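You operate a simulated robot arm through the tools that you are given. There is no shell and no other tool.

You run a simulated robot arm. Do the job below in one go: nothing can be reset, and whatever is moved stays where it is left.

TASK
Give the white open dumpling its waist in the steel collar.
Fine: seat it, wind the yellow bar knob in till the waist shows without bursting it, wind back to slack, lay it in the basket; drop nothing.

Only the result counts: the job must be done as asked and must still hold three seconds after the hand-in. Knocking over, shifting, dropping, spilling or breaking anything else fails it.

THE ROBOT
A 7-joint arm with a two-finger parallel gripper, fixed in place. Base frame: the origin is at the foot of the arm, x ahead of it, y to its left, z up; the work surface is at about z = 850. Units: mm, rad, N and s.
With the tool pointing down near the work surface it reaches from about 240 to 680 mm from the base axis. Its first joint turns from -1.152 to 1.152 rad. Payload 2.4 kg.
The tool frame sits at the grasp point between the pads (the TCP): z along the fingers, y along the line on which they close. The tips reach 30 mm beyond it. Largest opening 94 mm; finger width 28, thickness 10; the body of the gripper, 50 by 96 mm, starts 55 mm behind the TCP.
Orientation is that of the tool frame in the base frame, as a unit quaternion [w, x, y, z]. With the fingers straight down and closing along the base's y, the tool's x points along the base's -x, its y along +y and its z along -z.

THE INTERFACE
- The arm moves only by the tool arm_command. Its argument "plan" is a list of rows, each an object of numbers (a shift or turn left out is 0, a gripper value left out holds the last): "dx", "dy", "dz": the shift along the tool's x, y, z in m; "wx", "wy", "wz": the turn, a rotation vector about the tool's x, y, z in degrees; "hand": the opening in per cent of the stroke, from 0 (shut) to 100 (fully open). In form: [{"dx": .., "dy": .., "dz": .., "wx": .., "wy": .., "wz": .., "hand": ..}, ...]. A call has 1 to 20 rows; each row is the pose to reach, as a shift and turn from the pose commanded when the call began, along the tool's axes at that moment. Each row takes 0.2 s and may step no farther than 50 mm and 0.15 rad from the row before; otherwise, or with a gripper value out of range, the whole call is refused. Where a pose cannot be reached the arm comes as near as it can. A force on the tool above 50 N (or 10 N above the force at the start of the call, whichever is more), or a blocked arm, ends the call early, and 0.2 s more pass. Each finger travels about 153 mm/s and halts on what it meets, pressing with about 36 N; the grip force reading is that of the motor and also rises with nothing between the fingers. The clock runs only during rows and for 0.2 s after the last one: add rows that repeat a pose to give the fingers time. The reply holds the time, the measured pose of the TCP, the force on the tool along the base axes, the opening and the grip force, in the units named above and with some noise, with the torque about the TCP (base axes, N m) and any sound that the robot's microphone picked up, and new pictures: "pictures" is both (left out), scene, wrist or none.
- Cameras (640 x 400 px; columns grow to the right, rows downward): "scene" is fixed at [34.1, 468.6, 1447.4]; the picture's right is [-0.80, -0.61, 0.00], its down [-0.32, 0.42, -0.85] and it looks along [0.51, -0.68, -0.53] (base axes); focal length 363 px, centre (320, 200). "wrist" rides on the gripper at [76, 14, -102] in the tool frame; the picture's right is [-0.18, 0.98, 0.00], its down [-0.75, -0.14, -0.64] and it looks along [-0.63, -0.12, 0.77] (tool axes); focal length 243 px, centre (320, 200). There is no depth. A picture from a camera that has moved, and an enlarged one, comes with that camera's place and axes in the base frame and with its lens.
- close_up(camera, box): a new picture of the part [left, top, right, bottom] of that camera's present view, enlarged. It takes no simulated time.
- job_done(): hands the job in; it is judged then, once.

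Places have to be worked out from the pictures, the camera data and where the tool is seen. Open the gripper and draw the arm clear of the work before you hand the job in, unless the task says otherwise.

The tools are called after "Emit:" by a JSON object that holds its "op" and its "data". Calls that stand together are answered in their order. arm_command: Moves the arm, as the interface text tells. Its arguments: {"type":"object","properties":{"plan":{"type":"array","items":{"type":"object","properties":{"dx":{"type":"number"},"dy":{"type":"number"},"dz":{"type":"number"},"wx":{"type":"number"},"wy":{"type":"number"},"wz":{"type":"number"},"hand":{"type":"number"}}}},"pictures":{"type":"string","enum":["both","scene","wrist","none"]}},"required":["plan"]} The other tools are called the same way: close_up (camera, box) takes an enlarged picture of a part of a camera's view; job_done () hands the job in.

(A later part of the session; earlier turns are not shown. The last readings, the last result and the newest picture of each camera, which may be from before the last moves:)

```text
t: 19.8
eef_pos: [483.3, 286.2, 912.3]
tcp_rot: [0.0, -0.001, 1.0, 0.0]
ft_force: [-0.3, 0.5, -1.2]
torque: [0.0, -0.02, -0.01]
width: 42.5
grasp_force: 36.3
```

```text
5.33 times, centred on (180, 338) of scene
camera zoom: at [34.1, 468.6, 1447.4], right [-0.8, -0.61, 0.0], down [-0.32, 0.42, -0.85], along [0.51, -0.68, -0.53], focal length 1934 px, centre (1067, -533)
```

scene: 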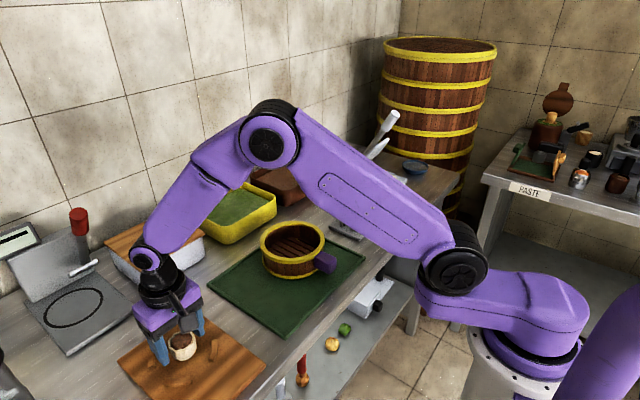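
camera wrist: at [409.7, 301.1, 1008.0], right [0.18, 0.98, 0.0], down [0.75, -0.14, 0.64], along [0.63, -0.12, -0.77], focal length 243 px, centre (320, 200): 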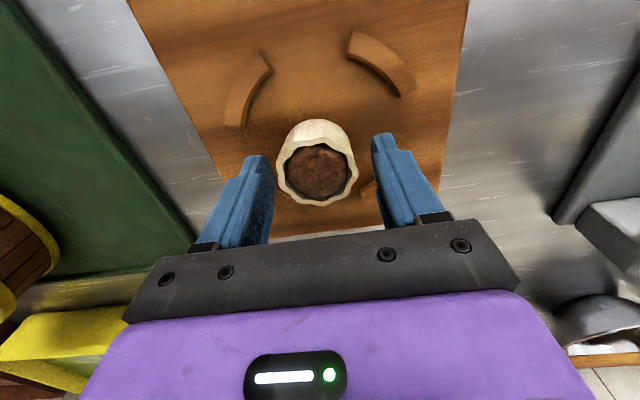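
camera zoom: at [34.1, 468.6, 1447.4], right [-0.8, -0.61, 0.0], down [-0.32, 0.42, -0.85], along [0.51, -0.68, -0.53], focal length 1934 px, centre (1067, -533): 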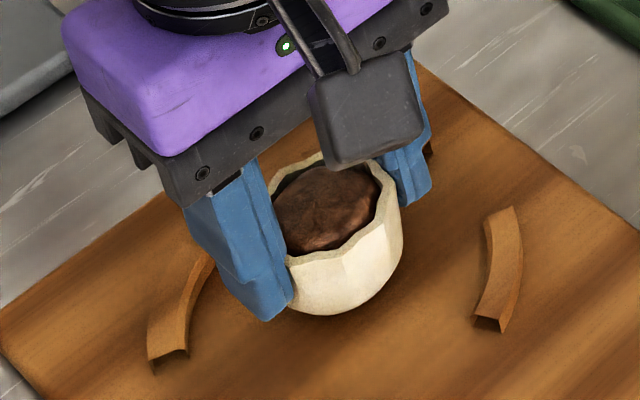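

It's lifting with the fingers now and stays fixed in the wrist view. I'm raising it gently to a safe travel height.

Emit:
{"op": "arm_command", "data": {"plan": [{"dz": -0.002}, {"dz": -0.006}, {"dz": -0.012}, {"dz": -0.02}, {"dz": -0.03}, {"dz": -0.04}, {"dz": -0.05}, {"dz": -0.06}, {"dz": -0.07}, {"dz": -0.08}, {"dz": -0.088}, {"dz": -0.094}, {"dz": -0.098}, {"dz": -0.1}, {"dz": -0.1}]}}

Emit:
{"op": "close_up", "data": {"camera": "scene", "box": [110, 220, 240, 330]}}

```text
t: 23.0
eef_pos: [485.3, 284.4, 1011.9]
tcp_rot: [0.0, -0.001, 1.0, -0.001]
ft_force: [0.1, -0.4, 0.3]
torque: [-0.03, 0.02, 0.01]
width: 42.4
grasp_force: 36.0
camera wrist: at [408.4, 299.1, 1115.1], right [0.18, 0.98, 0.0], down [0.75, -0.14, 0.64], along [0.63, -0.12, -0.77], focal length 243 px, centre (320, 200)
```

scene: 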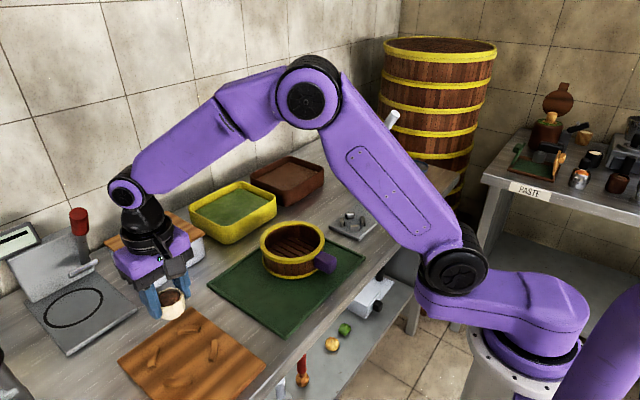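
wrist: 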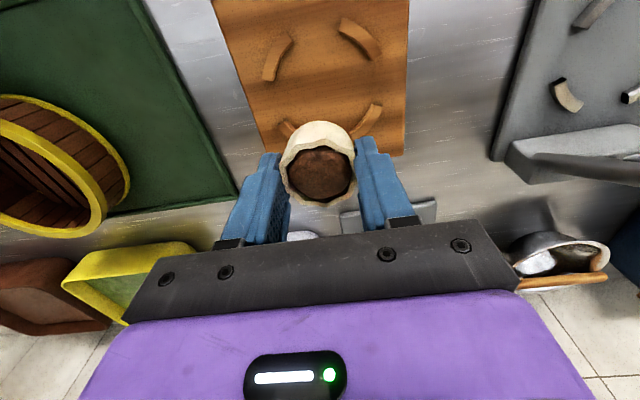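

```text
3.64 times, centred on (175, 275) of scene
camera zoom: at [34.1, 468.6, 1447.4], right [-0.8, -0.61, 0.0], down [-0.32, 0.42, -0.85], along [0.51, -0.68, -0.53], focal length 1319 px, centre (847, -73)
```

zoom: 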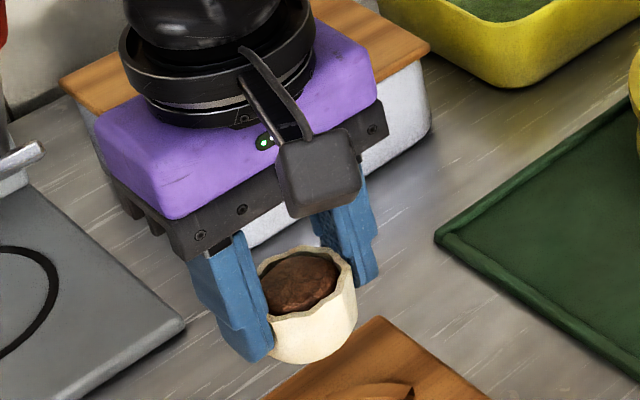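

The dumpling is firmly held with its base clear of the fingertips. I'm carrying it level over to the collar near (459, -237), with a smooth ramp.

Emit:
{"op": "arm_command", "data": {"plan": [{"dx": 0.0005, "dy": -0.01}, {"dx": 0.0017, "dy": -0.035}, {"dx": 0.0037, "dy": -0.075}, {"dx": 0.0059, "dy": -0.12}, {"dx": 0.0081, "dy": -0.165}, {"dx": 0.0104, "dy": -0.21}, {"dx": 0.0126, "dy": -0.255}, {"dx": 0.0148, "dy": -0.3}, {"dx": 0.017, "dy": -0.345}, {"dx": 0.0193, "dy": -0.39}, {"dx": 0.0212, "dy": -0.43}, {"dx": 0.023, "dy": -0.465}, {"dx": 0.0242, "dy": -0.49}, {"dx": 0.0249, "dy": -0.505}, {"dx": 0.0254, "dy": -0.515}, {"dx": 0.0258, "dy": -0.5225}, {"dx": 0.0258, "dy": -0.5225}, {"dx": 0.0258, "dy": -0.5225}]}}

Emit:
{"op": "close_up", "data": {"camera": "wrist", "box": [220, 50, 420, 175]}}

Emit:
{"op": "close_up", "data": {"camera": "scene", "box": [300, 140, 420, 250]}}

```text
t: 26.8
eef_pos: [459.0, -238.3, 1010.5]
tcp_rot: [0.001, 0.0, 1.0, 0.0]
ft_force: [0.4, -0.4, -0.2]
torque: [-0.03, 0.0, -0.05]
width: 42.3
grasp_force: 36.3
camera wrist: at [382.6, -222.7, 1113.7], right [0.18, 0.98, 0.0], down [0.75, -0.14, 0.64], along [0.63, -0.12, -0.77], focal length 243 px, centre (320, 200)
```

scene: 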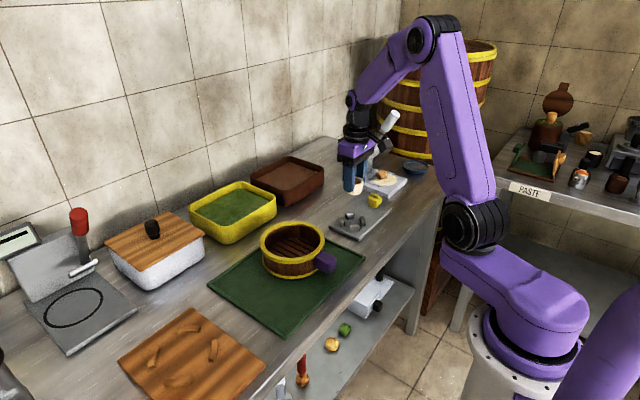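
wrist: 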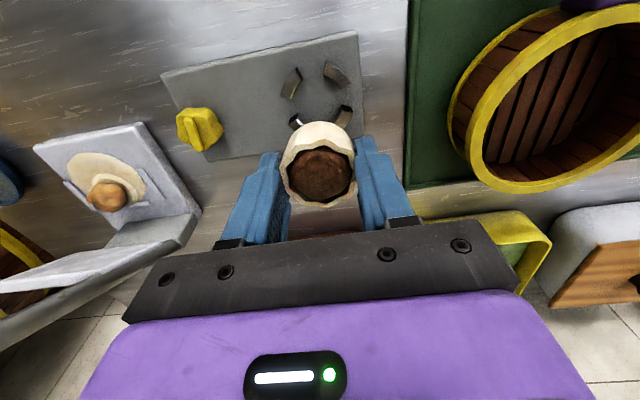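

```text
3.20 times, centred on (320, 112) of wrist
camera zoom: at [382.6, -222.7, 1113.7], right [0.18, 0.98, 0.0], down [0.75, -0.14, 0.64], along [0.63, -0.12, -0.77], focal length 776 px, centre (320, 480)
```

zoom: 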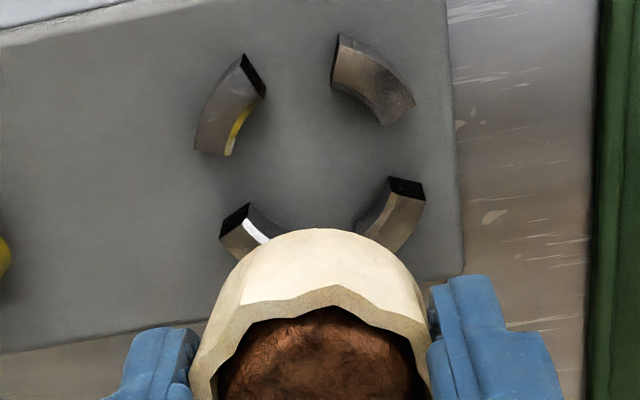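

```text
3.64 times, centred on (360, 195) of scene
camera zoom: at [34.1, 468.6, 1447.4], right [-0.8, -0.61, 0.0], down [-0.32, 0.42, -0.85], along [0.51, -0.68, -0.53], focal length 1319 px, centre (174, 218)
```

zoom: 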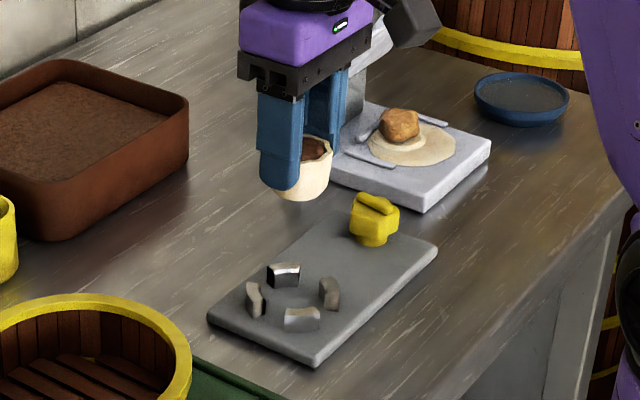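

From this view the collar centre is near (456, -239) with jaw tops around z ≈ 876. The dumpling sits a few mm ahead of the grasp point, so I'll descend to about 10 mm above the jaws and compare alignment in both cameras.

Emit:
{"op": "arm_command", "data": {"plan": [{"dx": 0.001, "dy": -0.0005, "dz": 0.006}, {"dx": 0.002, "dy": -0.001, "dz": 0.018}, {"dx": 0.003, "dy": -0.0015, "dz": 0.033}, {"dx": 0.004, "dy": -0.002, "dz": 0.048}, {"dx": 0.005, "dy": -0.0021, "dz": 0.06}, {"dx": 0.0055, "dy": -0.0021, "dz": 0.07}, {"dx": 0.0055, "dy": -0.0021, "dz": 0.077}, {"dx": 0.0055, "dy": -0.0021, "dz": 0.0795}, {"dx": 0.0055, "dy": -0.0021, "dz": 0.0795}, {"dx": 0.0055, "dy": -0.0021, "dz": 0.0795}]}}

Emit:
{"op": "close_up", "data": {"camera": "wrist", "box": [220, 80, 420, 205]}}

Emit:
{"op": "close_up", "data": {"camera": "scene", "box": [320, 180, 390, 240]}}

```text
t: 29.0
eef_pos: [452.1, -238.3, 932.7]
tcp_rot: [0.0, 0.0, 1.0, 0.0]
ft_force: [0.9, -0.2, -1.1]
torque: [0.0, -0.03, -0.03]
width: 42.0
grasp_force: 36.7
camera wrist: at [376.2, -223.9, 1034.5], right [0.18, 0.98, 0.0], down [0.75, -0.14, 0.64], along [0.63, -0.12, -0.77], focal length 243 px, centre (320, 200)
```

scene: 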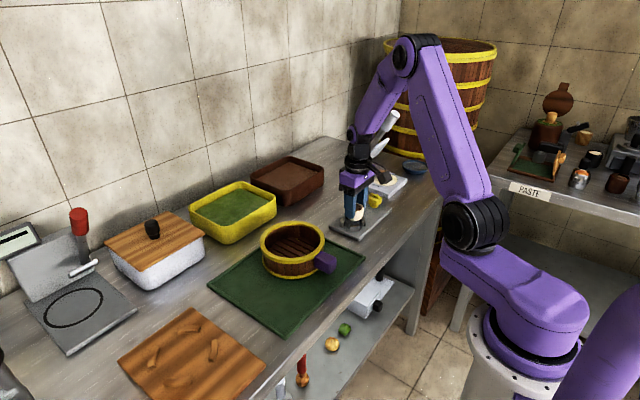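
wrist: 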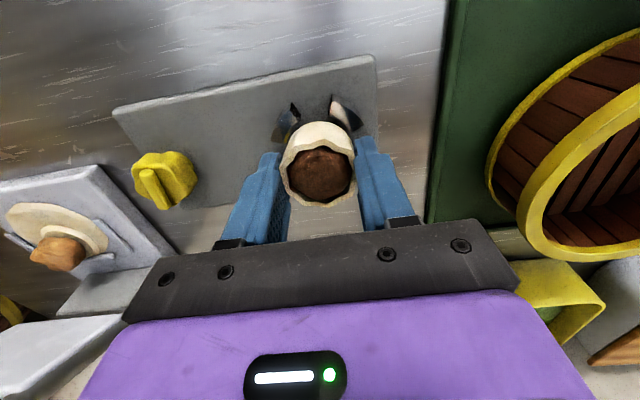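

```text
3.20 times, centred on (320, 142) of wrist
camera zoom: at [376.2, -223.9, 1034.5], right [0.18, 0.98, 0.0], down [0.75, -0.14, 0.64], along [0.63, -0.12, -0.77], focal length 776 px, centre (320, 384)
```

zoom: 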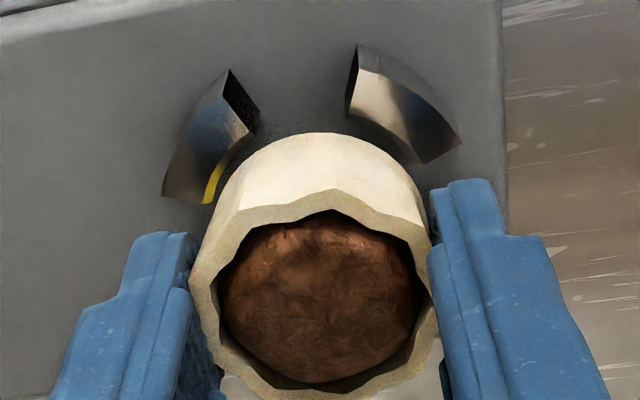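

```text
6.67 times, centred on (355, 210) of scene
camera zoom: at [34.1, 468.6, 1447.4], right [-0.8, -0.61, 0.0], down [-0.32, 0.42, -0.85], along [0.51, -0.68, -0.53], focal length 2418 px, centre (87, 133)
```

zoom: 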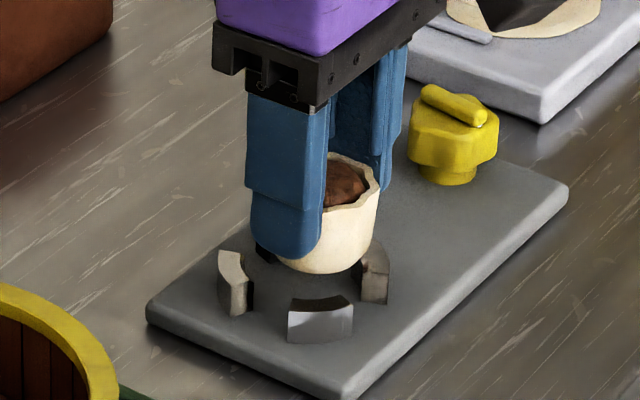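

It hovers about 10 mm above the jaws. In the scene view the dumpling looks a few mm to the right of the ring centre, so I'll zoom further to measure the misalignment before lowering.

Emit:
{"op": "close_up", "data": {"camera": "wrist", "box": [265, 85, 375, 155]}}

Emit:
{"op": "close_up", "data": {"camera": "scene", "box": [335, 190, 380, 230]}}

```text
5.71 times, centred on (320, 120) of wrist
camera zoom: at [376.2, -223.9, 1034.5], right [0.18, 0.98, 0.0], down [0.75, -0.14, 0.64], along [0.63, -0.12, -0.77], focal length 1386 px, centre (320, 657)
```

zoom: 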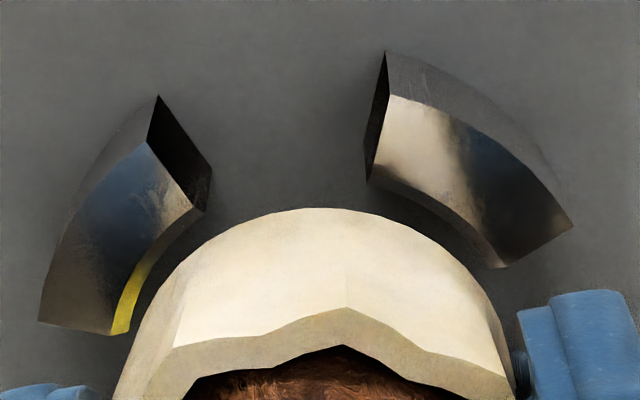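

```text
10.00 times, centred on (358, 210) of scene
camera zoom: at [34.1, 468.6, 1447.4], right [-0.8, -0.61, 0.0], down [-0.32, 0.42, -0.85], along [0.51, -0.68, -0.53], focal length 3627 px, centre (-55, 100)
```

zoom: 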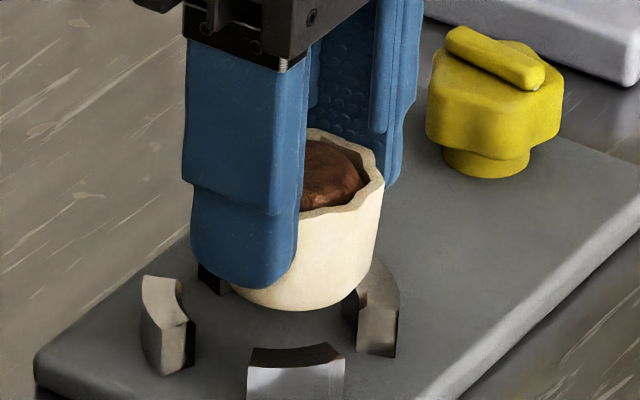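

Measured: ring centre about (461, -239.5), inner radius about 26 mm, giving a few mm of clearance around the dumpling. The dumpling needs to go about 7.5 mm in +x and 1 mm in -y; I'll do that and drop 5 mm, staying above the jaws, to re-check.

Emit:
{"op": "arm_command", "data": {"plan": [{"dx": -0.002, "dy": -0.0003, "dz": 0.0}, {"dx": -0.005, "dy": -0.0006, "dz": 0.001}, {"dx": -0.0075, "dy": -0.0009, "dz": 0.003}, {"dx": -0.0075, "dy": -0.0009, "dz": 0.005}, {"dx": -0.0075, "dy": -0.0009, "dz": 0.005}, {"dx": -0.0075, "dy": -0.0009, "dz": 0.005}]}}

Emit:
{"op": "close_up", "data": {"camera": "wrist", "box": [250, 85, 390, 175]}}

Emit:
{"op": "close_up", "data": {"camera": "scene", "box": [335, 190, 380, 230]}}

```text
t: 30.4
eef_pos: [461.5, -239.9, 927.0]
tcp_rot: [0.0, -0.001, 1.0, 0.0]
ft_force: [0.2, -0.1, 0.1]
torque: [-0.01, 0.04, 0.0]
width: 41.8
grasp_force: 35.8
camera wrist: at [385.1, -225.6, 1029.9], right [0.18, 0.98, 0.0], down [0.75, -0.14, 0.64], along [0.63, -0.12, -0.77], focal length 243 px, centre (320, 200)
```

scene: 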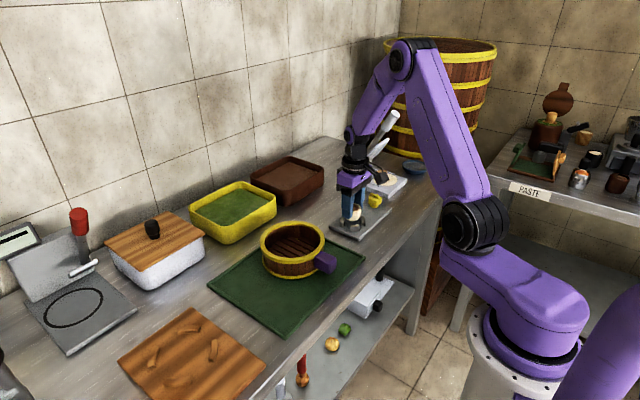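
wrist: 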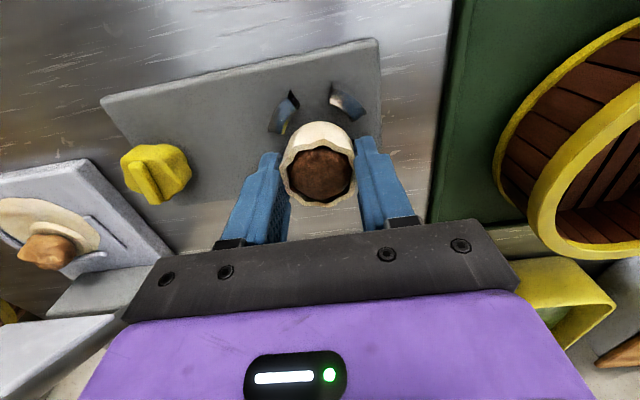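

```text
4.44 times, centred on (320, 130) of wrist
camera zoom: at [385.1, -225.6, 1029.9], right [0.18, 0.98, 0.0], down [0.75, -0.14, 0.64], along [0.63, -0.12, -0.77], focal length 1078 px, centre (320, 511)
```

zoom: 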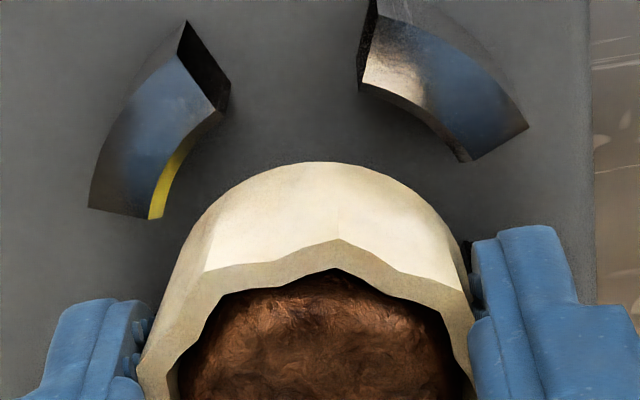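

```text
10.00 times, centred on (358, 210) of scene
camera zoom: at [34.1, 468.6, 1447.4], right [-0.8, -0.61, 0.0], down [-0.32, 0.42, -0.85], along [0.51, -0.68, -0.53], focal length 3627 px, centre (-55, 100)
```

zoom: 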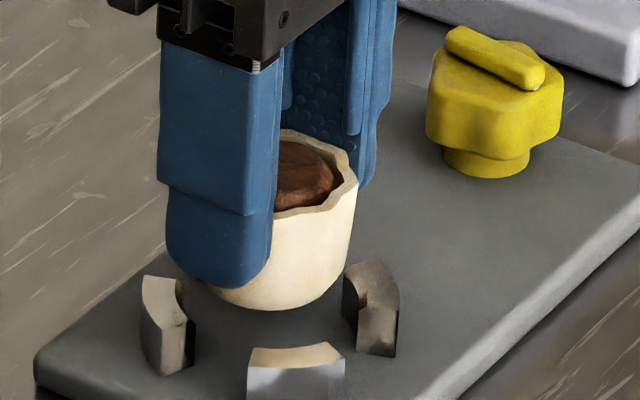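

The fingers' projection matches the scene camera well, and both cameras now put the dumpling within about 1 mm of the ring centre. I'll shift 0.8 mm back and lower slowly into the collar, stopping above the expected seating height.

Emit:
{"op": "arm_command", "data": {"plan": [{"dx": 0.0008, "dy": 0.0003, "dz": 0.002}, {"dx": 0.0008, "dy": 0.0003, "dz": 0.004}, {"dx": 0.0008, "dy": 0.0003, "dz": 0.007}, {"dx": 0.0008, "dy": 0.0003, "dz": 0.01}, {"dx": 0.0008, "dy": 0.0003, "dz": 0.012}, {"dx": 0.0008, "dy": 0.0003, "dz": 0.014}, {"dx": 0.0008, "dy": 0.0003, "dz": 0.014}]}}

Emit:
{"op": "close_up", "data": {"camera": "wrist", "box": [250, 85, 390, 175]}}

Emit:
{"op": "close_up", "data": {"camera": "scene", "box": [335, 195, 380, 235]}}

```text
t: 32.0
eef_pos: [459.7, -238.2, 911.7]
tcp_rot: [0.001, -0.001, 1.0, 0.0]
ft_force: [-0.2, -0.5, -0.8]
torque: [0.01, 0.01, -0.02]
width: 41.7
grasp_force: 35.6
camera wrist: at [383.9, -224.2, 1015.2], right [0.18, 0.98, 0.0], down [0.75, -0.14, 0.64], along [0.63, -0.12, -0.77], focal length 243 px, centre (320, 200)
```

scene: 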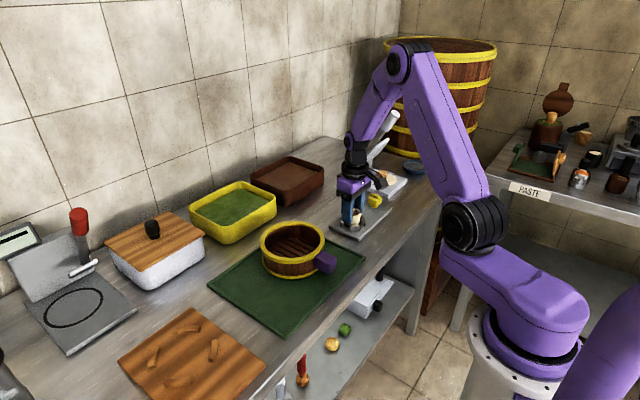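
wrist: 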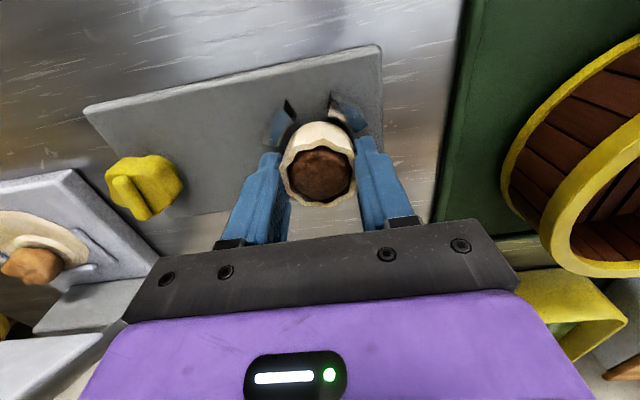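

```text
4.44 times, centred on (320, 130) of wrist
camera zoom: at [383.9, -224.2, 1015.2], right [0.18, 0.98, 0.0], down [0.75, -0.14, 0.64], along [0.63, -0.12, -0.77], focal length 1078 px, centre (320, 511)
```

zoom: 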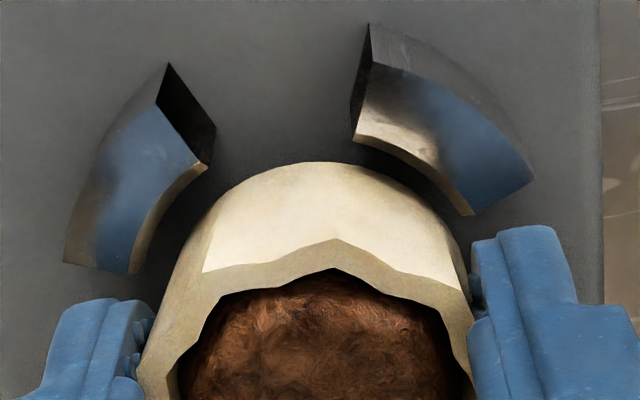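

```text
10.00 times, centred on (358, 215) of scene
camera zoom: at [34.1, 468.6, 1447.4], right [-0.8, -0.61, 0.0], down [-0.32, 0.42, -0.85], along [0.51, -0.68, -0.53], focal length 3627 px, centre (-55, 50)
```

zoom: 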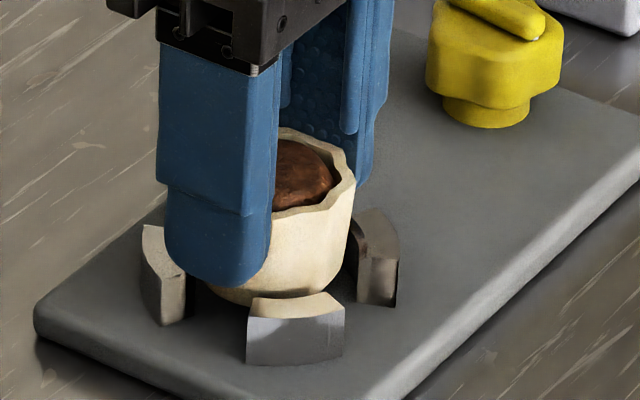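

The base is inside the ring with no contact force. I'll nudge 1.2 mm in +x and 0.5 mm in -y, and continue down in small steps while watching the force.

Emit:
{"op": "arm_command", "data": {"plan": [{"dx": -0.0006, "dy": -0.0003, "dz": 0.0}, {"dx": -0.0012, "dy": -0.0005, "dz": 0.001}, {"dx": -0.0012, "dy": -0.0005, "dz": 0.002}, {"dx": -0.0012, "dy": -0.0005, "dz": 0.003}, {"dx": -0.0012, "dy": -0.0005, "dz": 0.004}, {"dx": -0.0012, "dy": -0.0005, "dz": 0.005}, {"dx": -0.0012, "dy": -0.0005, "dz": 0.005}], "pictures": "none"}}

Emit:
{"op": "close_up", "data": {"camera": "scene", "box": [335, 195, 380, 235]}}

Emit:
{"op": "close_up", "data": {"camera": "wrist", "box": [250, 85, 390, 175]}}

```text
t: 33.6
eef_pos: [460.0, -240.0, 908.6]
tcp_rot: [-0.001, 0.0, 1.0, 0.001]
ft_force: [-0.5, -0.5, 0.1]
torque: [-0.03, 0.01, -0.01]
width: 42.0
grasp_force: 36.0
```

```text
10.00 times, centred on (358, 215) of scene
camera zoom: at [34.1, 468.6, 1447.4], right [-0.8, -0.61, 0.0], down [-0.32, 0.42, -0.85], along [0.51, -0.68, -0.53], focal length 3627 px, centre (-55, 50)
```

zoom: 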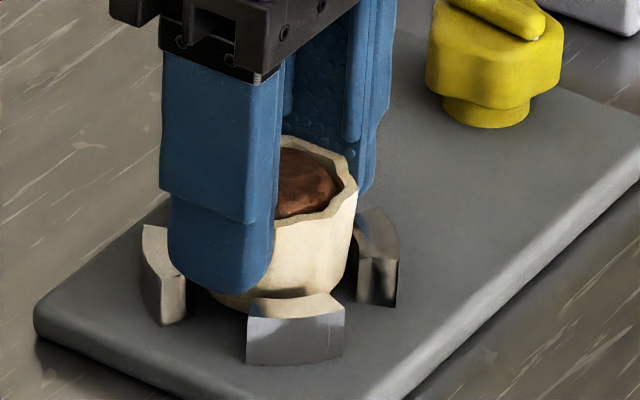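

```text
4.44 times, centred on (320, 130) of wrist
camera zoom: at [384.0, -225.7, 1011.8], right [0.18, 0.98, 0.0], down [0.75, -0.14, 0.64], along [0.63, -0.12, -0.77], focal length 1078 px, centre (320, 511)
```

zoom: 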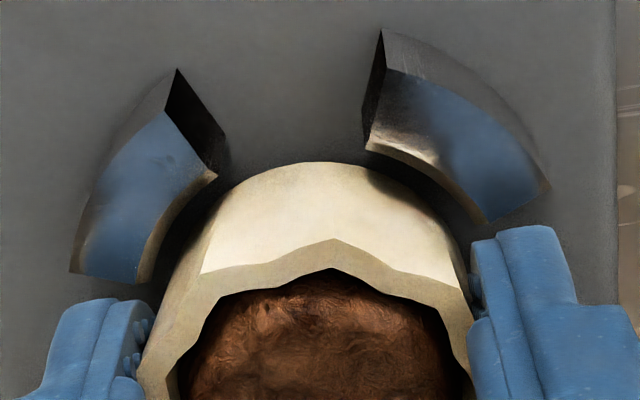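

The tool is at 909.8 versus 908 commanded with no force, so I'll hold a moment and check whether it's still settling or touching.

Emit:
{"op": "arm_command", "data": {"plan": [{"dz": 0.0}, {"dz": 0.0}], "pictures": "wrist"}}

```text
t: 34.2
eef_pos: [461.6, -240.4, 909.1]
tcp_rot: [0.0, 0.0, 1.0, 0.0]
ft_force: [-0.2, 0.4, -0.3]
torque: [0.01, -0.01, 0.01]
width: 41.7
grasp_force: 36.1
camera wrist: at [384.1, -225.7, 1011.9], right [0.18, 0.98, 0.0], down [0.75, -0.14, 0.64], along [0.63, -0.12, -0.77], focal length 243 px, centre (320, 200)
```

wrist: 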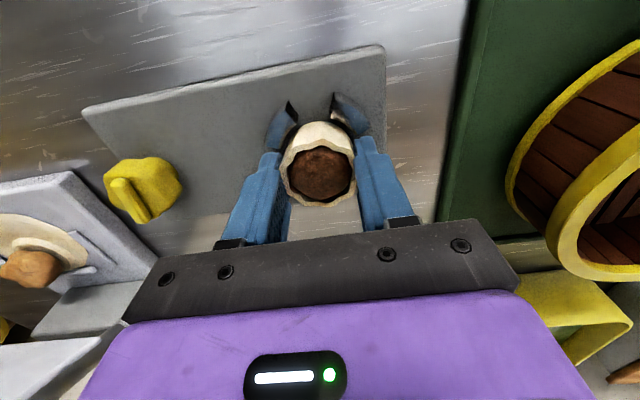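

Settled at (460.1, -239.7, 909.9), no contact yet. Lowering another 2.5 mm.

Emit:
{"op": "arm_command", "data": {"plan": [{"dx": -0.0005, "dz": 0.0005}, {"dx": -0.0005, "dz": 0.001}, {"dx": -0.0005, "dz": 0.0015}, {"dx": -0.0005, "dz": 0.002}, {"dx": -0.0005, "dz": 0.0025}, {"dx": -0.0005, "dz": 0.0025}], "pictures": "none"}}

Emit:
{"op": "close_up", "data": {"camera": "scene", "box": [335, 195, 380, 235]}}

Emit:
{"op": "close_up", "data": {"camera": "wrist", "box": [250, 85, 390, 175]}}

```text
t: 35.4
eef_pos: [461.4, -239.7, 906.9]
tcp_rot: [0.0, 0.0, 1.0, 0.001]
ft_force: [-4.7, 2.5, 10.0]
torque: [0.29, 0.05, 0.14]
width: 41.7
grasp_force: 35.9
stopped in row 6: the force on the tool passed its limit at 52 N (the readings are from after the stop); the commanded pose is now the measured one
```

```text
10.00 times, centred on (358, 215) of scene
camera zoom: at [33.8, 468.7, 1447.4], right [-0.8, -0.61, 0.0], down [-0.32, 0.42, -0.85], along [0.51, -0.68, -0.53], focal length 3627 px, centre (-55, 50)
```

zoom: 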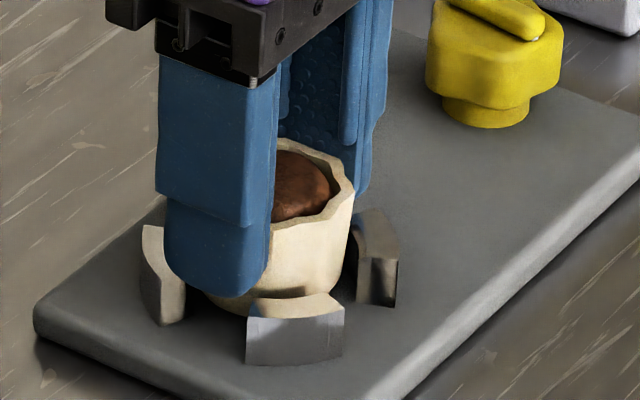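

```text
4.44 times, centred on (320, 130) of wrist
camera zoom: at [384.7, -225.2, 1010.9], right [0.18, 0.98, 0.0], down [0.75, -0.14, 0.64], along [0.63, -0.12, -0.77], focal length 1078 px, centre (320, 511)
```

zoom: 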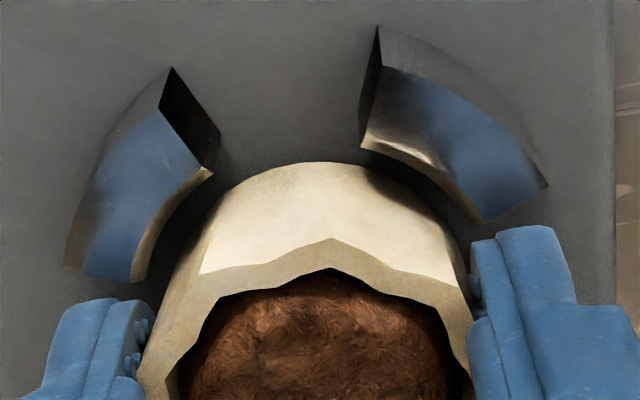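

The stop's torque places the contact about 29 mm to +y and 9 mm to +x: the +y fingertip corner caught the end of the (+x,+y) jaw, not the dumpling. I'll rise 2 mm and shift 2 mm towards -x to centre the fingers in the jaw gaps.

Emit:
{"op": "arm_command", "data": {"plan": [{"dz": -0.001}, {"dz": -0.002}, {"dx": 0.001, "dz": -0.002}, {"dx": 0.002, "dz": -0.002}, {"dx": 0.002, "dz": -0.002}, {"dx": 0.002, "dz": -0.002}], "pictures": "wrist"}}

Emit:
{"op": "close_up", "data": {"camera": "scene", "box": [335, 195, 380, 235]}}

Emit:
{"op": "close_up", "data": {"camera": "wrist", "box": [250, 85, 390, 175]}}

```text
t: 36.8
eef_pos: [460.3, -241.1, 909.3]
tcp_rot: [-0.001, 0.0, 1.0, -0.001]
ft_force: [-0.4, -0.5, -0.1]
torque: [0.0, 0.0, -0.01]
width: 41.5
grasp_force: 35.5
camera wrist: at [383.4, -225.8, 1011.8], right [0.18, 0.98, 0.0], down [0.75, -0.14, 0.64], along [0.63, -0.12, -0.77], focal length 243 px, centre (320, 200)
```

wrist: 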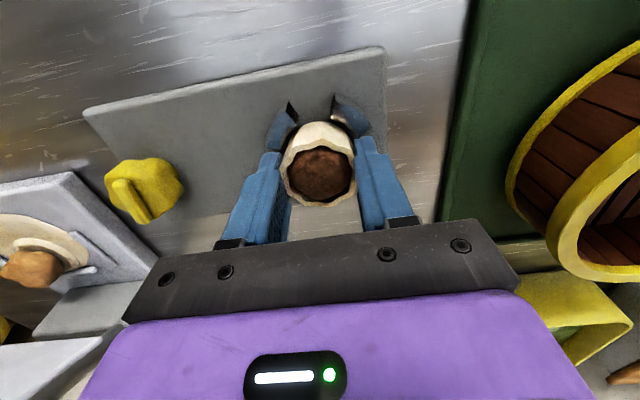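

```text
10.00 times, centred on (358, 215) of scene
camera zoom: at [34.1, 468.6, 1447.4], right [-0.8, -0.61, 0.0], down [-0.32, 0.42, -0.85], along [0.51, -0.68, -0.53], focal length 3627 px, centre (-55, 50)
```

zoom: 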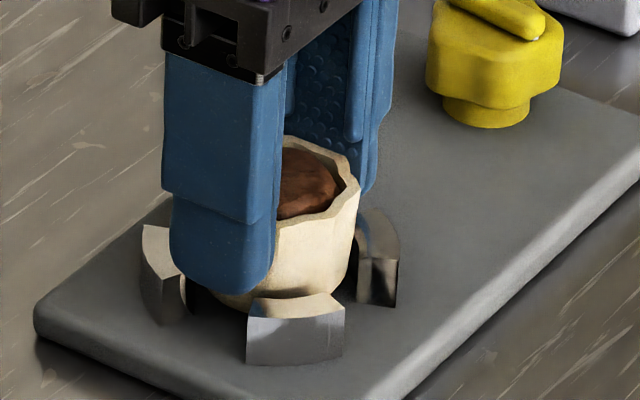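

```text
4.44 times, centred on (320, 130) of wrist
camera zoom: at [383.4, -225.8, 1011.8], right [0.18, 0.98, 0.0], down [0.75, -0.14, 0.64], along [0.63, -0.12, -0.77], focal length 1078 px, centre (320, 511)
```

zoom: 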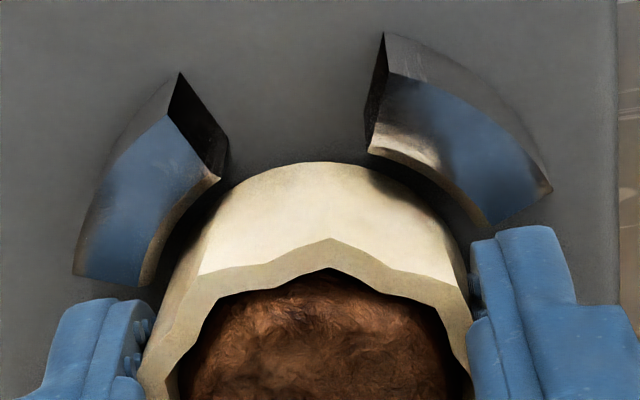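

The tool is now about 1 mm to -x of the ring centre, giving the fingertip corners more room. I'll try lowering again in half-millimetre steps.

Emit:
{"op": "arm_command", "data": {"plan": [{"dz": 0.0005}, {"dz": 0.001}, {"dz": 0.0015}, {"dz": 0.0015}], "pictures": "none"}}

```text
t: 37.8
eef_pos: [460.0, -239.5, 908.4]
tcp_rot: [0.002, 0.001, 1.0, -0.001]
ft_force: [3.0, -2.0, 5.8]
torque: [0.03, 0.01, 0.03]
width: 41.7
grasp_force: 36.1
```

A light contact (about 7 N) appears, and its direction suggests the dumpling wall is brushing the (-x,+y) jaw. Let me look closely before moving.

Emit:
{"op": "close_up", "data": {"camera": "scene", "box": [340, 205, 375, 232]}}

Emit:
{"op": "close_up", "data": {"camera": "wrist", "box": [255, 90, 385, 215]}}

```text
14.81 times, centred on (358, 218) of scene
camera zoom: at [34.1, 468.6, 1447.4], right [-0.8, -0.61, 0.0], down [-0.32, 0.42, -0.85], along [0.51, -0.68, -0.53], focal length 5373 px, centre (-236, -74)
```

zoom: 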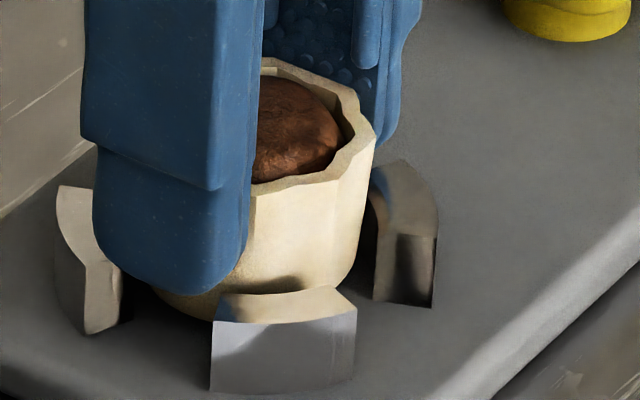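

```text
3.20 times, centred on (320, 152) of wrist
camera zoom: at [383.4, -224.8, 1010.7], right [0.18, 0.98, 0.0], down [0.75, -0.14, 0.64], along [0.63, -0.12, -0.76], focal length 776 px, centre (320, 352)
```

zoom: 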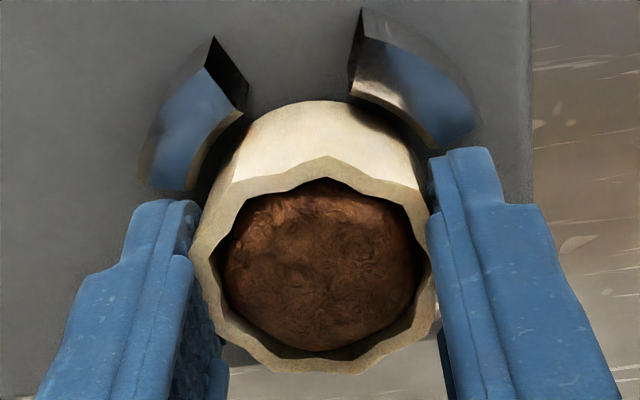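

The shadow shows the dumpling wall close to the (-x,+y) jaw. I'll lift 1 mm, shift 1 mm in +x and 1.2 mm in -y, then lower again gently.

Emit:
{"op": "arm_command", "data": {"plan": [{"dz": -0.001}, {"dx": -0.0005, "dy": -0.0006, "dz": -0.001}, {"dx": -0.001, "dy": -0.0012, "dz": -0.001}, {"dx": -0.001, "dy": -0.0012, "dz": -0.0005}, {"dx": -0.001, "dy": -0.0012, "dz": 0.0}, {"dx": -0.001, "dy": -0.0012, "dz": 0.0}], "pictures": "none"}}

Emit:
{"op": "close_up", "data": {"camera": "scene", "box": [340, 205, 375, 232]}}

Emit:
{"op": "close_up", "data": {"camera": "wrist", "box": [255, 90, 385, 215]}}

```text
t: 39.2
eef_pos: [461.4, -241.0, 907.7]
tcp_rot: [0.0, -0.001, 1.0, 0.001]
ft_force: [-5.0, 3.3, 14.3]
torque: [0.43, 0.2, 0.05]
width: 41.4
grasp_force: 36.2
```

```text
14.81 times, centred on (358, 218) of scene
camera zoom: at [33.7, 468.8, 1447.3], right [-0.8, -0.61, 0.0], down [-0.32, 0.42, -0.85], along [0.51, -0.68, -0.53], focal length 5373 px, centre (-236, -74)
```

zoom: 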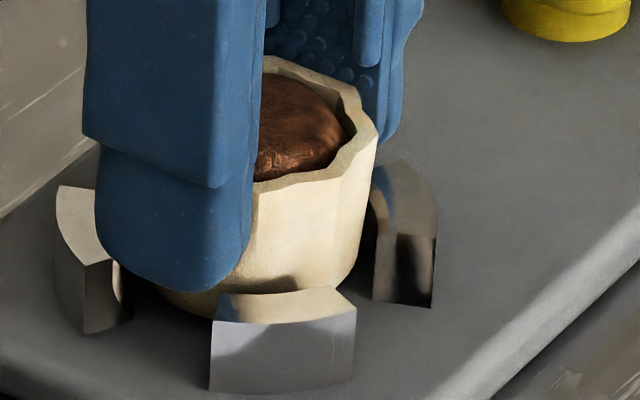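

```text
3.20 times, centred on (320, 152) of wrist
camera zoom: at [383.8, -226.0, 1010.8], right [0.18, 0.98, 0.0], down [0.75, -0.14, 0.64], along [0.63, -0.12, -0.77], focal length 776 px, centre (320, 352)
```

zoom: 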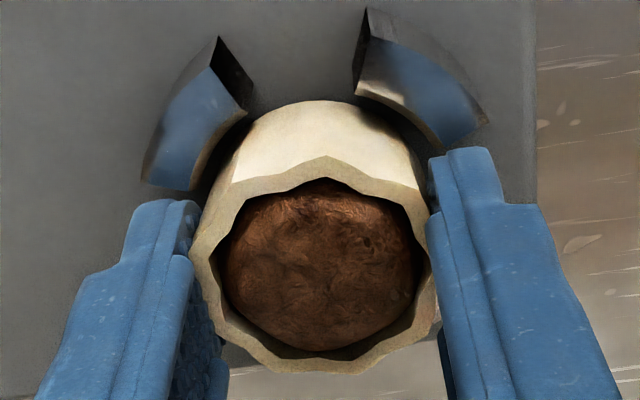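

The base outline now matches a seated dumpling to within a millimetre or so; the only contact left is the +y fingertip on the jaw tops. I'll raise 1 mm, move 0.8 mm to +y to centre, and open gradually.

Emit:
{"op": "arm_command", "data": {"plan": [{"dz": -0.001}, {"dy": 0.0004, "dz": -0.0012}, {"dy": 0.0008, "dz": -0.0012}, {"dy": 0.0008, "dz": -0.0012}, {"dy": 0.0008, "dz": -0.0012}], "pictures": "none"}}

Emit:
{"op": "close_up", "data": {"camera": "wrist", "box": [255, 90, 385, 215]}}

```text
t: 40.4
eef_pos: [460.4, -239.8, 908.9]
tcp_rot: [0.001, -0.001, 1.0, -0.001]
ft_force: [0.5, 0.1, -0.4]
torque: [-0.01, -0.04, 0.01]
width: 41.7
grasp_force: 35.5
```

```text
3.20 times, centred on (320, 152) of wrist
camera zoom: at [383.8, -225.7, 1012.4], right [0.18, 0.98, 0.0], down [0.75, -0.14, 0.64], along [0.63, -0.12, -0.77], focal length 776 px, centre (320, 352)
```

zoom: 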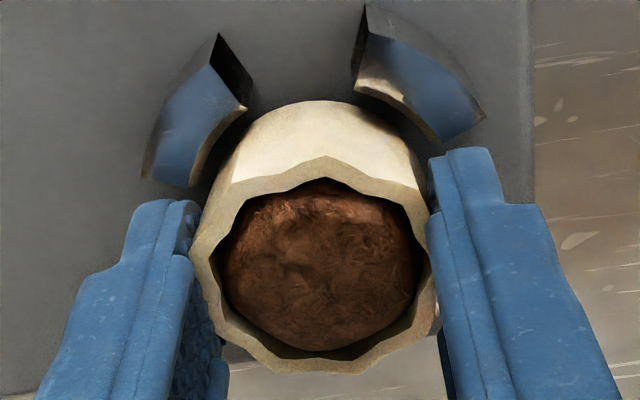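

Free again. I'll ease down 0.8 mm and check.

Emit:
{"op": "arm_command", "data": {"plan": [{"dz": 0.0004}, {"dz": 0.0008}, {"dz": 0.0008}], "pictures": "none"}}

```text
t: 41.2
eef_pos: [459.7, -240.2, 909.3]
tcp_rot: [-0.001, -0.001, 1.0, -0.002]
ft_force: [-0.4, 0.7, -0.6]
torque: [0.0, -0.04, 0.01]
width: 41.7
grasp_force: 35.8
```

No contact force here, just above the jaws. I'm opening the fingers gradually so the dumpling settles onto the plate.

Emit:
{"op": "arm_command", "data": {"plan": [{"hand": 44}, {"hand": 46}, {"hand": 48}, {"hand": 50}, {"hand": 52}, {"hand": 54}, {"hand": 58}, {"hand": 62}, {"hand": 66}, {"hand": 66}]}}

Emit:
{"op": "close_up", "data": {"camera": "scene", "box": [335, 195, 380, 235]}}

Emit:
{"op": "close_up", "data": {"camera": "wrist", "box": [255, 90, 385, 215]}}

```text
t: 43.4
eef_pos: [459.9, -239.9, 908.7]
tcp_rot: [0.001, 0.0, 1.0, -0.001]
ft_force: [0.4, 0.6, 0.2]
torque: [0.0, -0.01, 0.01]
width: 62.2
grasp_force: 0.1
camera wrist: at [383.6, -225.2, 1011.8], right [0.18, 0.98, 0.0], down [0.75, -0.14, 0.64], along [0.63, -0.12, -0.77], focal length 243 px, centre (320, 200)
```

scene: 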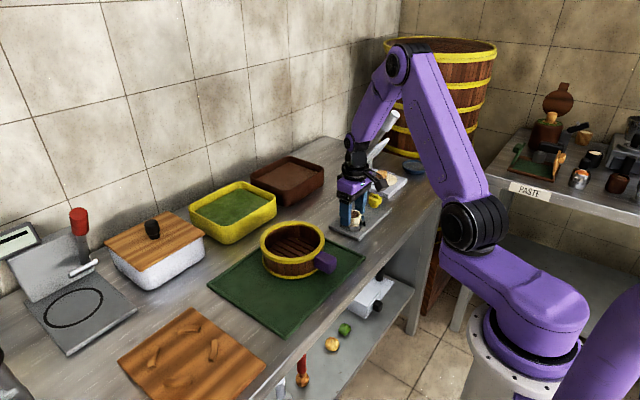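
wrist: 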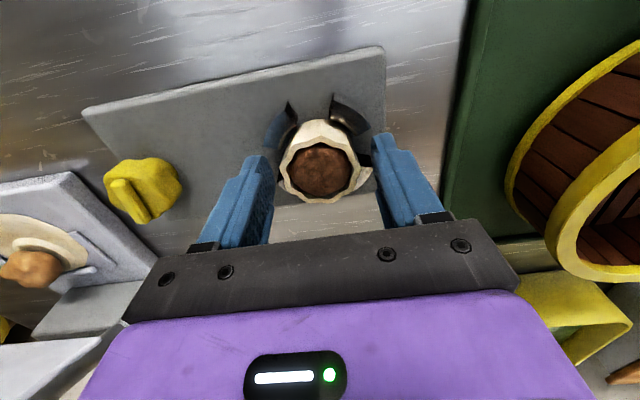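

```text
10.00 times, centred on (358, 215) of scene
camera zoom: at [34.1, 468.6, 1447.4], right [-0.8, -0.61, 0.0], down [-0.32, 0.42, -0.85], along [0.51, -0.68, -0.53], focal length 3627 px, centre (-55, 50)
```

zoom: 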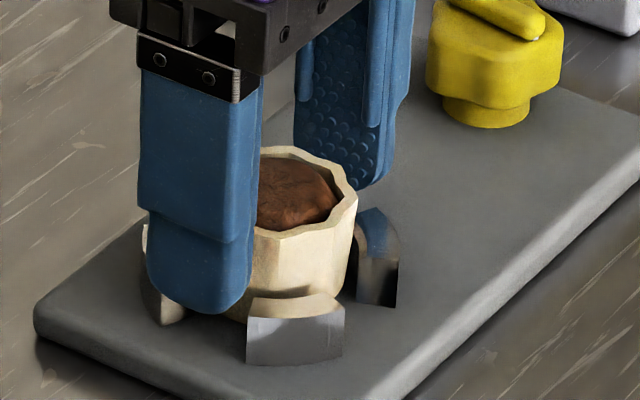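

```text
3.20 times, centred on (320, 152) of wrist
camera zoom: at [383.6, -225.2, 1011.8], right [0.18, 0.98, 0.0], down [0.75, -0.14, 0.64], along [0.63, -0.12, -0.77], focal length 776 px, centre (320, 352)
```

zoom: 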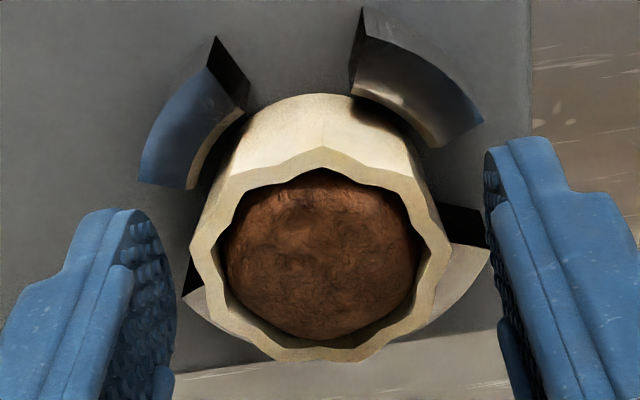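

The dumpling is upright inside the four jaws. I'm raising the hand clear and then viewing the whole collar.

Emit:
{"op": "arm_command", "data": {"plan": [{"dz": -0.005}, {"dz": -0.015}, {"dz": -0.03}, {"dz": -0.05}, {"dz": -0.075}, {"dz": -0.1}, {"dz": -0.12}, {"dz": -0.12}]}}

Emit:
{"op": "close_up", "data": {"camera": "scene", "box": [330, 185, 390, 235]}}

Emit:
{"op": "close_up", "data": {"camera": "wrist", "box": [150, 40, 400, 180]}}

```text
t: 45.2
eef_pos: [458.7, -242.1, 1027.8]
tcp_rot: [0.0, 0.001, 1.0, 0.0]
ft_force: [0.0, -0.4, -0.5]
torque: [-0.03, -0.01, 0.01]
width: 62.0
grasp_force: 0.0
camera wrist: at [382.4, -226.8, 1130.7], right [0.18, 0.98, 0.0], down [0.75, -0.14, 0.64], along [0.63, -0.12, -0.77], focal length 243 px, centre (320, 200)
```

scene: 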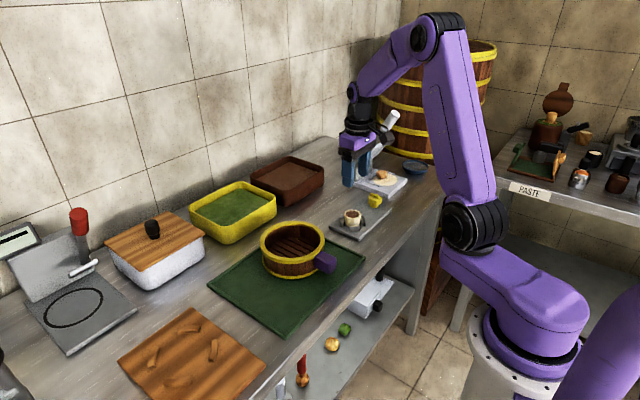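
wrist: 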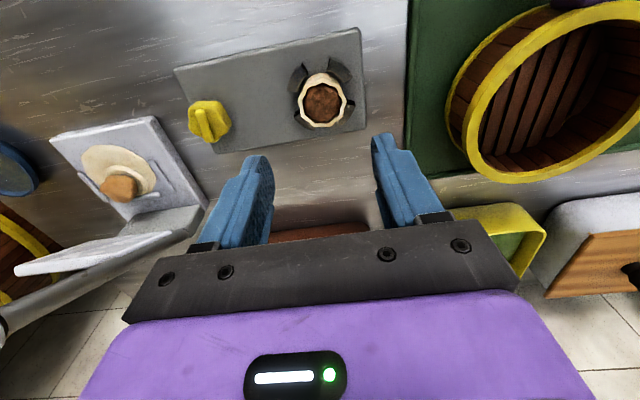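

```text
8.00 times, centred on (360, 210) of scene
camera zoom: at [34.1, 468.6, 1447.4], right [-0.8, -0.61, 0.0], down [-0.32, 0.42, -0.85], along [0.51, -0.68, -0.53], focal length 2901 px, centre (0, 120)
```

zoom: 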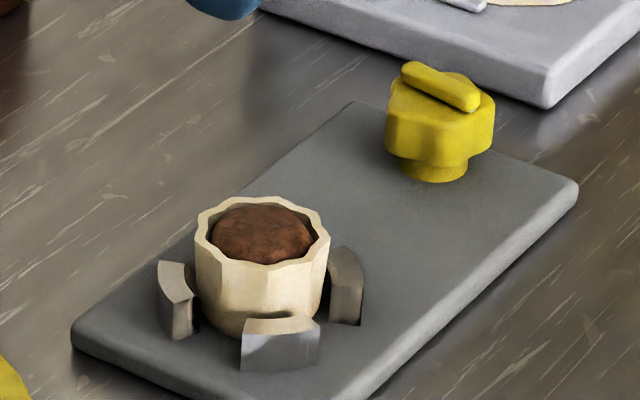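

```text
2.56 times, centred on (275, 110) of wrist
camera zoom: at [382.4, -226.8, 1130.7], right [0.18, 0.98, 0.0], down [0.75, -0.14, 0.64], along [0.63, -0.12, -0.77], focal length 621 px, centre (435, 430)
```

zoom: 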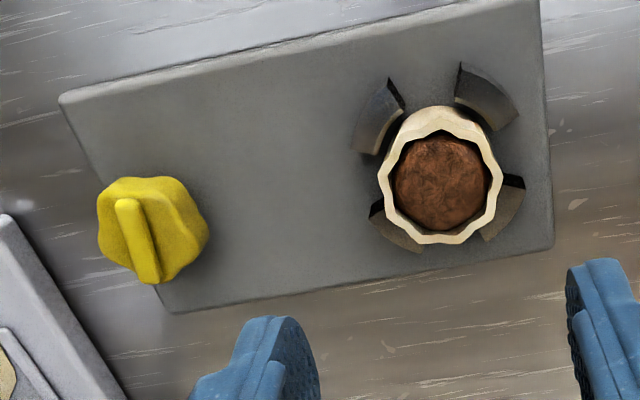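

The dumpling is seated upright in the collar. The knob's bar is centred near (462, -362), top around z ≈ 890, about 31 mm long and turned roughly -13.5° from x. I'll move above it, turn the hand to straddle the bar, and narrow the opening.

Emit:
{"op": "arm_command", "data": {"plan": [{"dx": 0.0, "dy": -0.02, "dz": 0.0, "wz": 4, "hand": 50}, {"dx": -0.001, "dy": -0.05, "dz": 0.01, "wz": 8, "hand": 36}, {"dx": -0.002, "dy": -0.08, "dz": 0.025, "wz": 12}, {"dx": -0.003, "dy": -0.105, "dz": 0.045, "wz": 13.5}, {"dx": -0.0036, "dy": -0.1218, "dz": 0.0687, "wz": 13.5}, {"dx": -0.0036, "dy": -0.1218, "dz": 0.0687, "wz": 13.5}, {"dx": -0.0036, "dy": -0.1218, "dz": 0.0687, "wz": 13.5}]}}

Emit:
{"op": "close_up", "data": {"camera": "wrist", "box": [220, 60, 420, 200]}}

Emit:
{"op": "close_up", "data": {"camera": "scene", "box": [335, 165, 405, 235]}}

```text
t: 46.8
eef_pos: [462.2, -363.6, 958.0]
tcp_rot: [0.001, 0.118, 0.993, -0.001]
ft_force: [0.1, -0.3, -0.1]
torque: [0.0, -0.01, 0.01]
width: 33.7
grasp_force: 0.0
camera wrist: at [391.3, -331.3, 1060.8], right [0.41, 0.91, 0.0], down [0.7, -0.31, 0.64], along [0.59, -0.26, -0.77], focal length 243 px, centre (320, 200)
```

scene: 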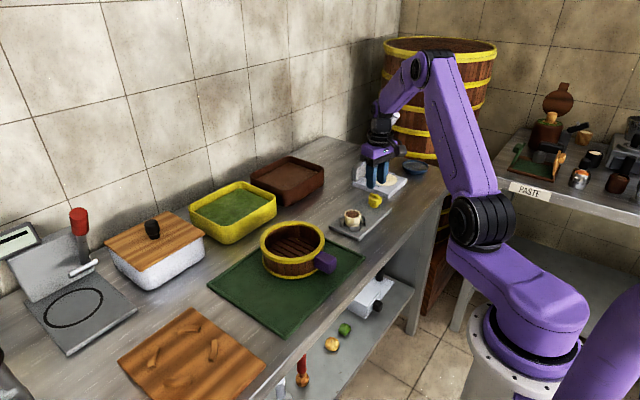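
wrist: 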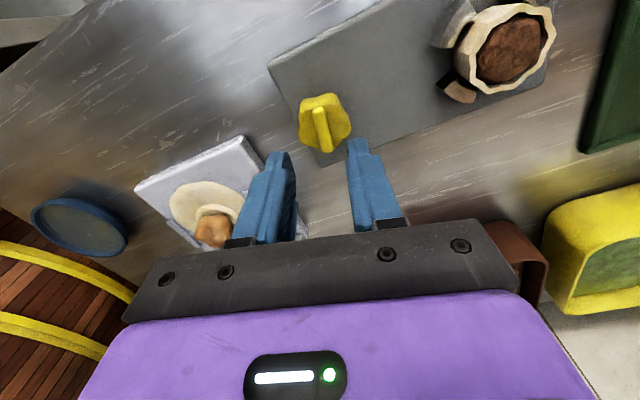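

```text
2.86 times, centred on (320, 130) of wrist
camera zoom: at [391.3, -331.3, 1060.8], right [0.41, 0.91, 0.0], down [0.7, -0.31, 0.64], along [0.59, -0.26, -0.77], focal length 693 px, centre (320, 400)
```

zoom: 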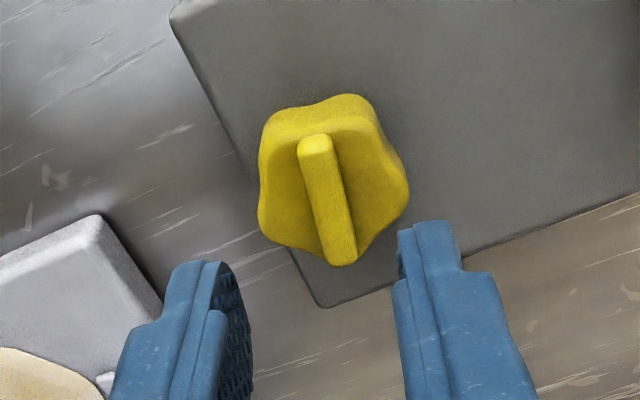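

```text
5.71 times, centred on (370, 200) of scene
camera zoom: at [34.1, 468.6, 1447.4], right [-0.8, -0.61, 0.0], down [-0.32, 0.42, -0.85], along [0.51, -0.68, -0.53], focal length 2072 px, centre (34, 200)
```

zoom: 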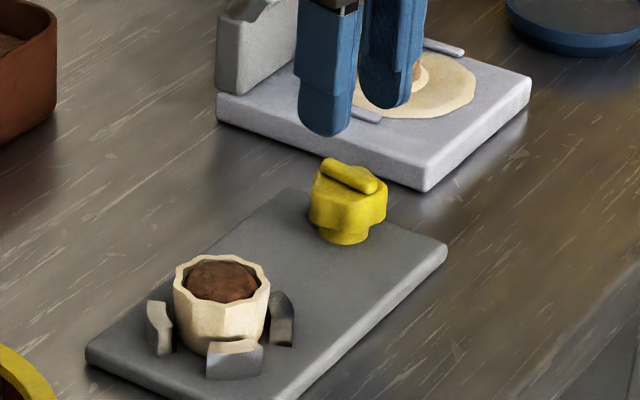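

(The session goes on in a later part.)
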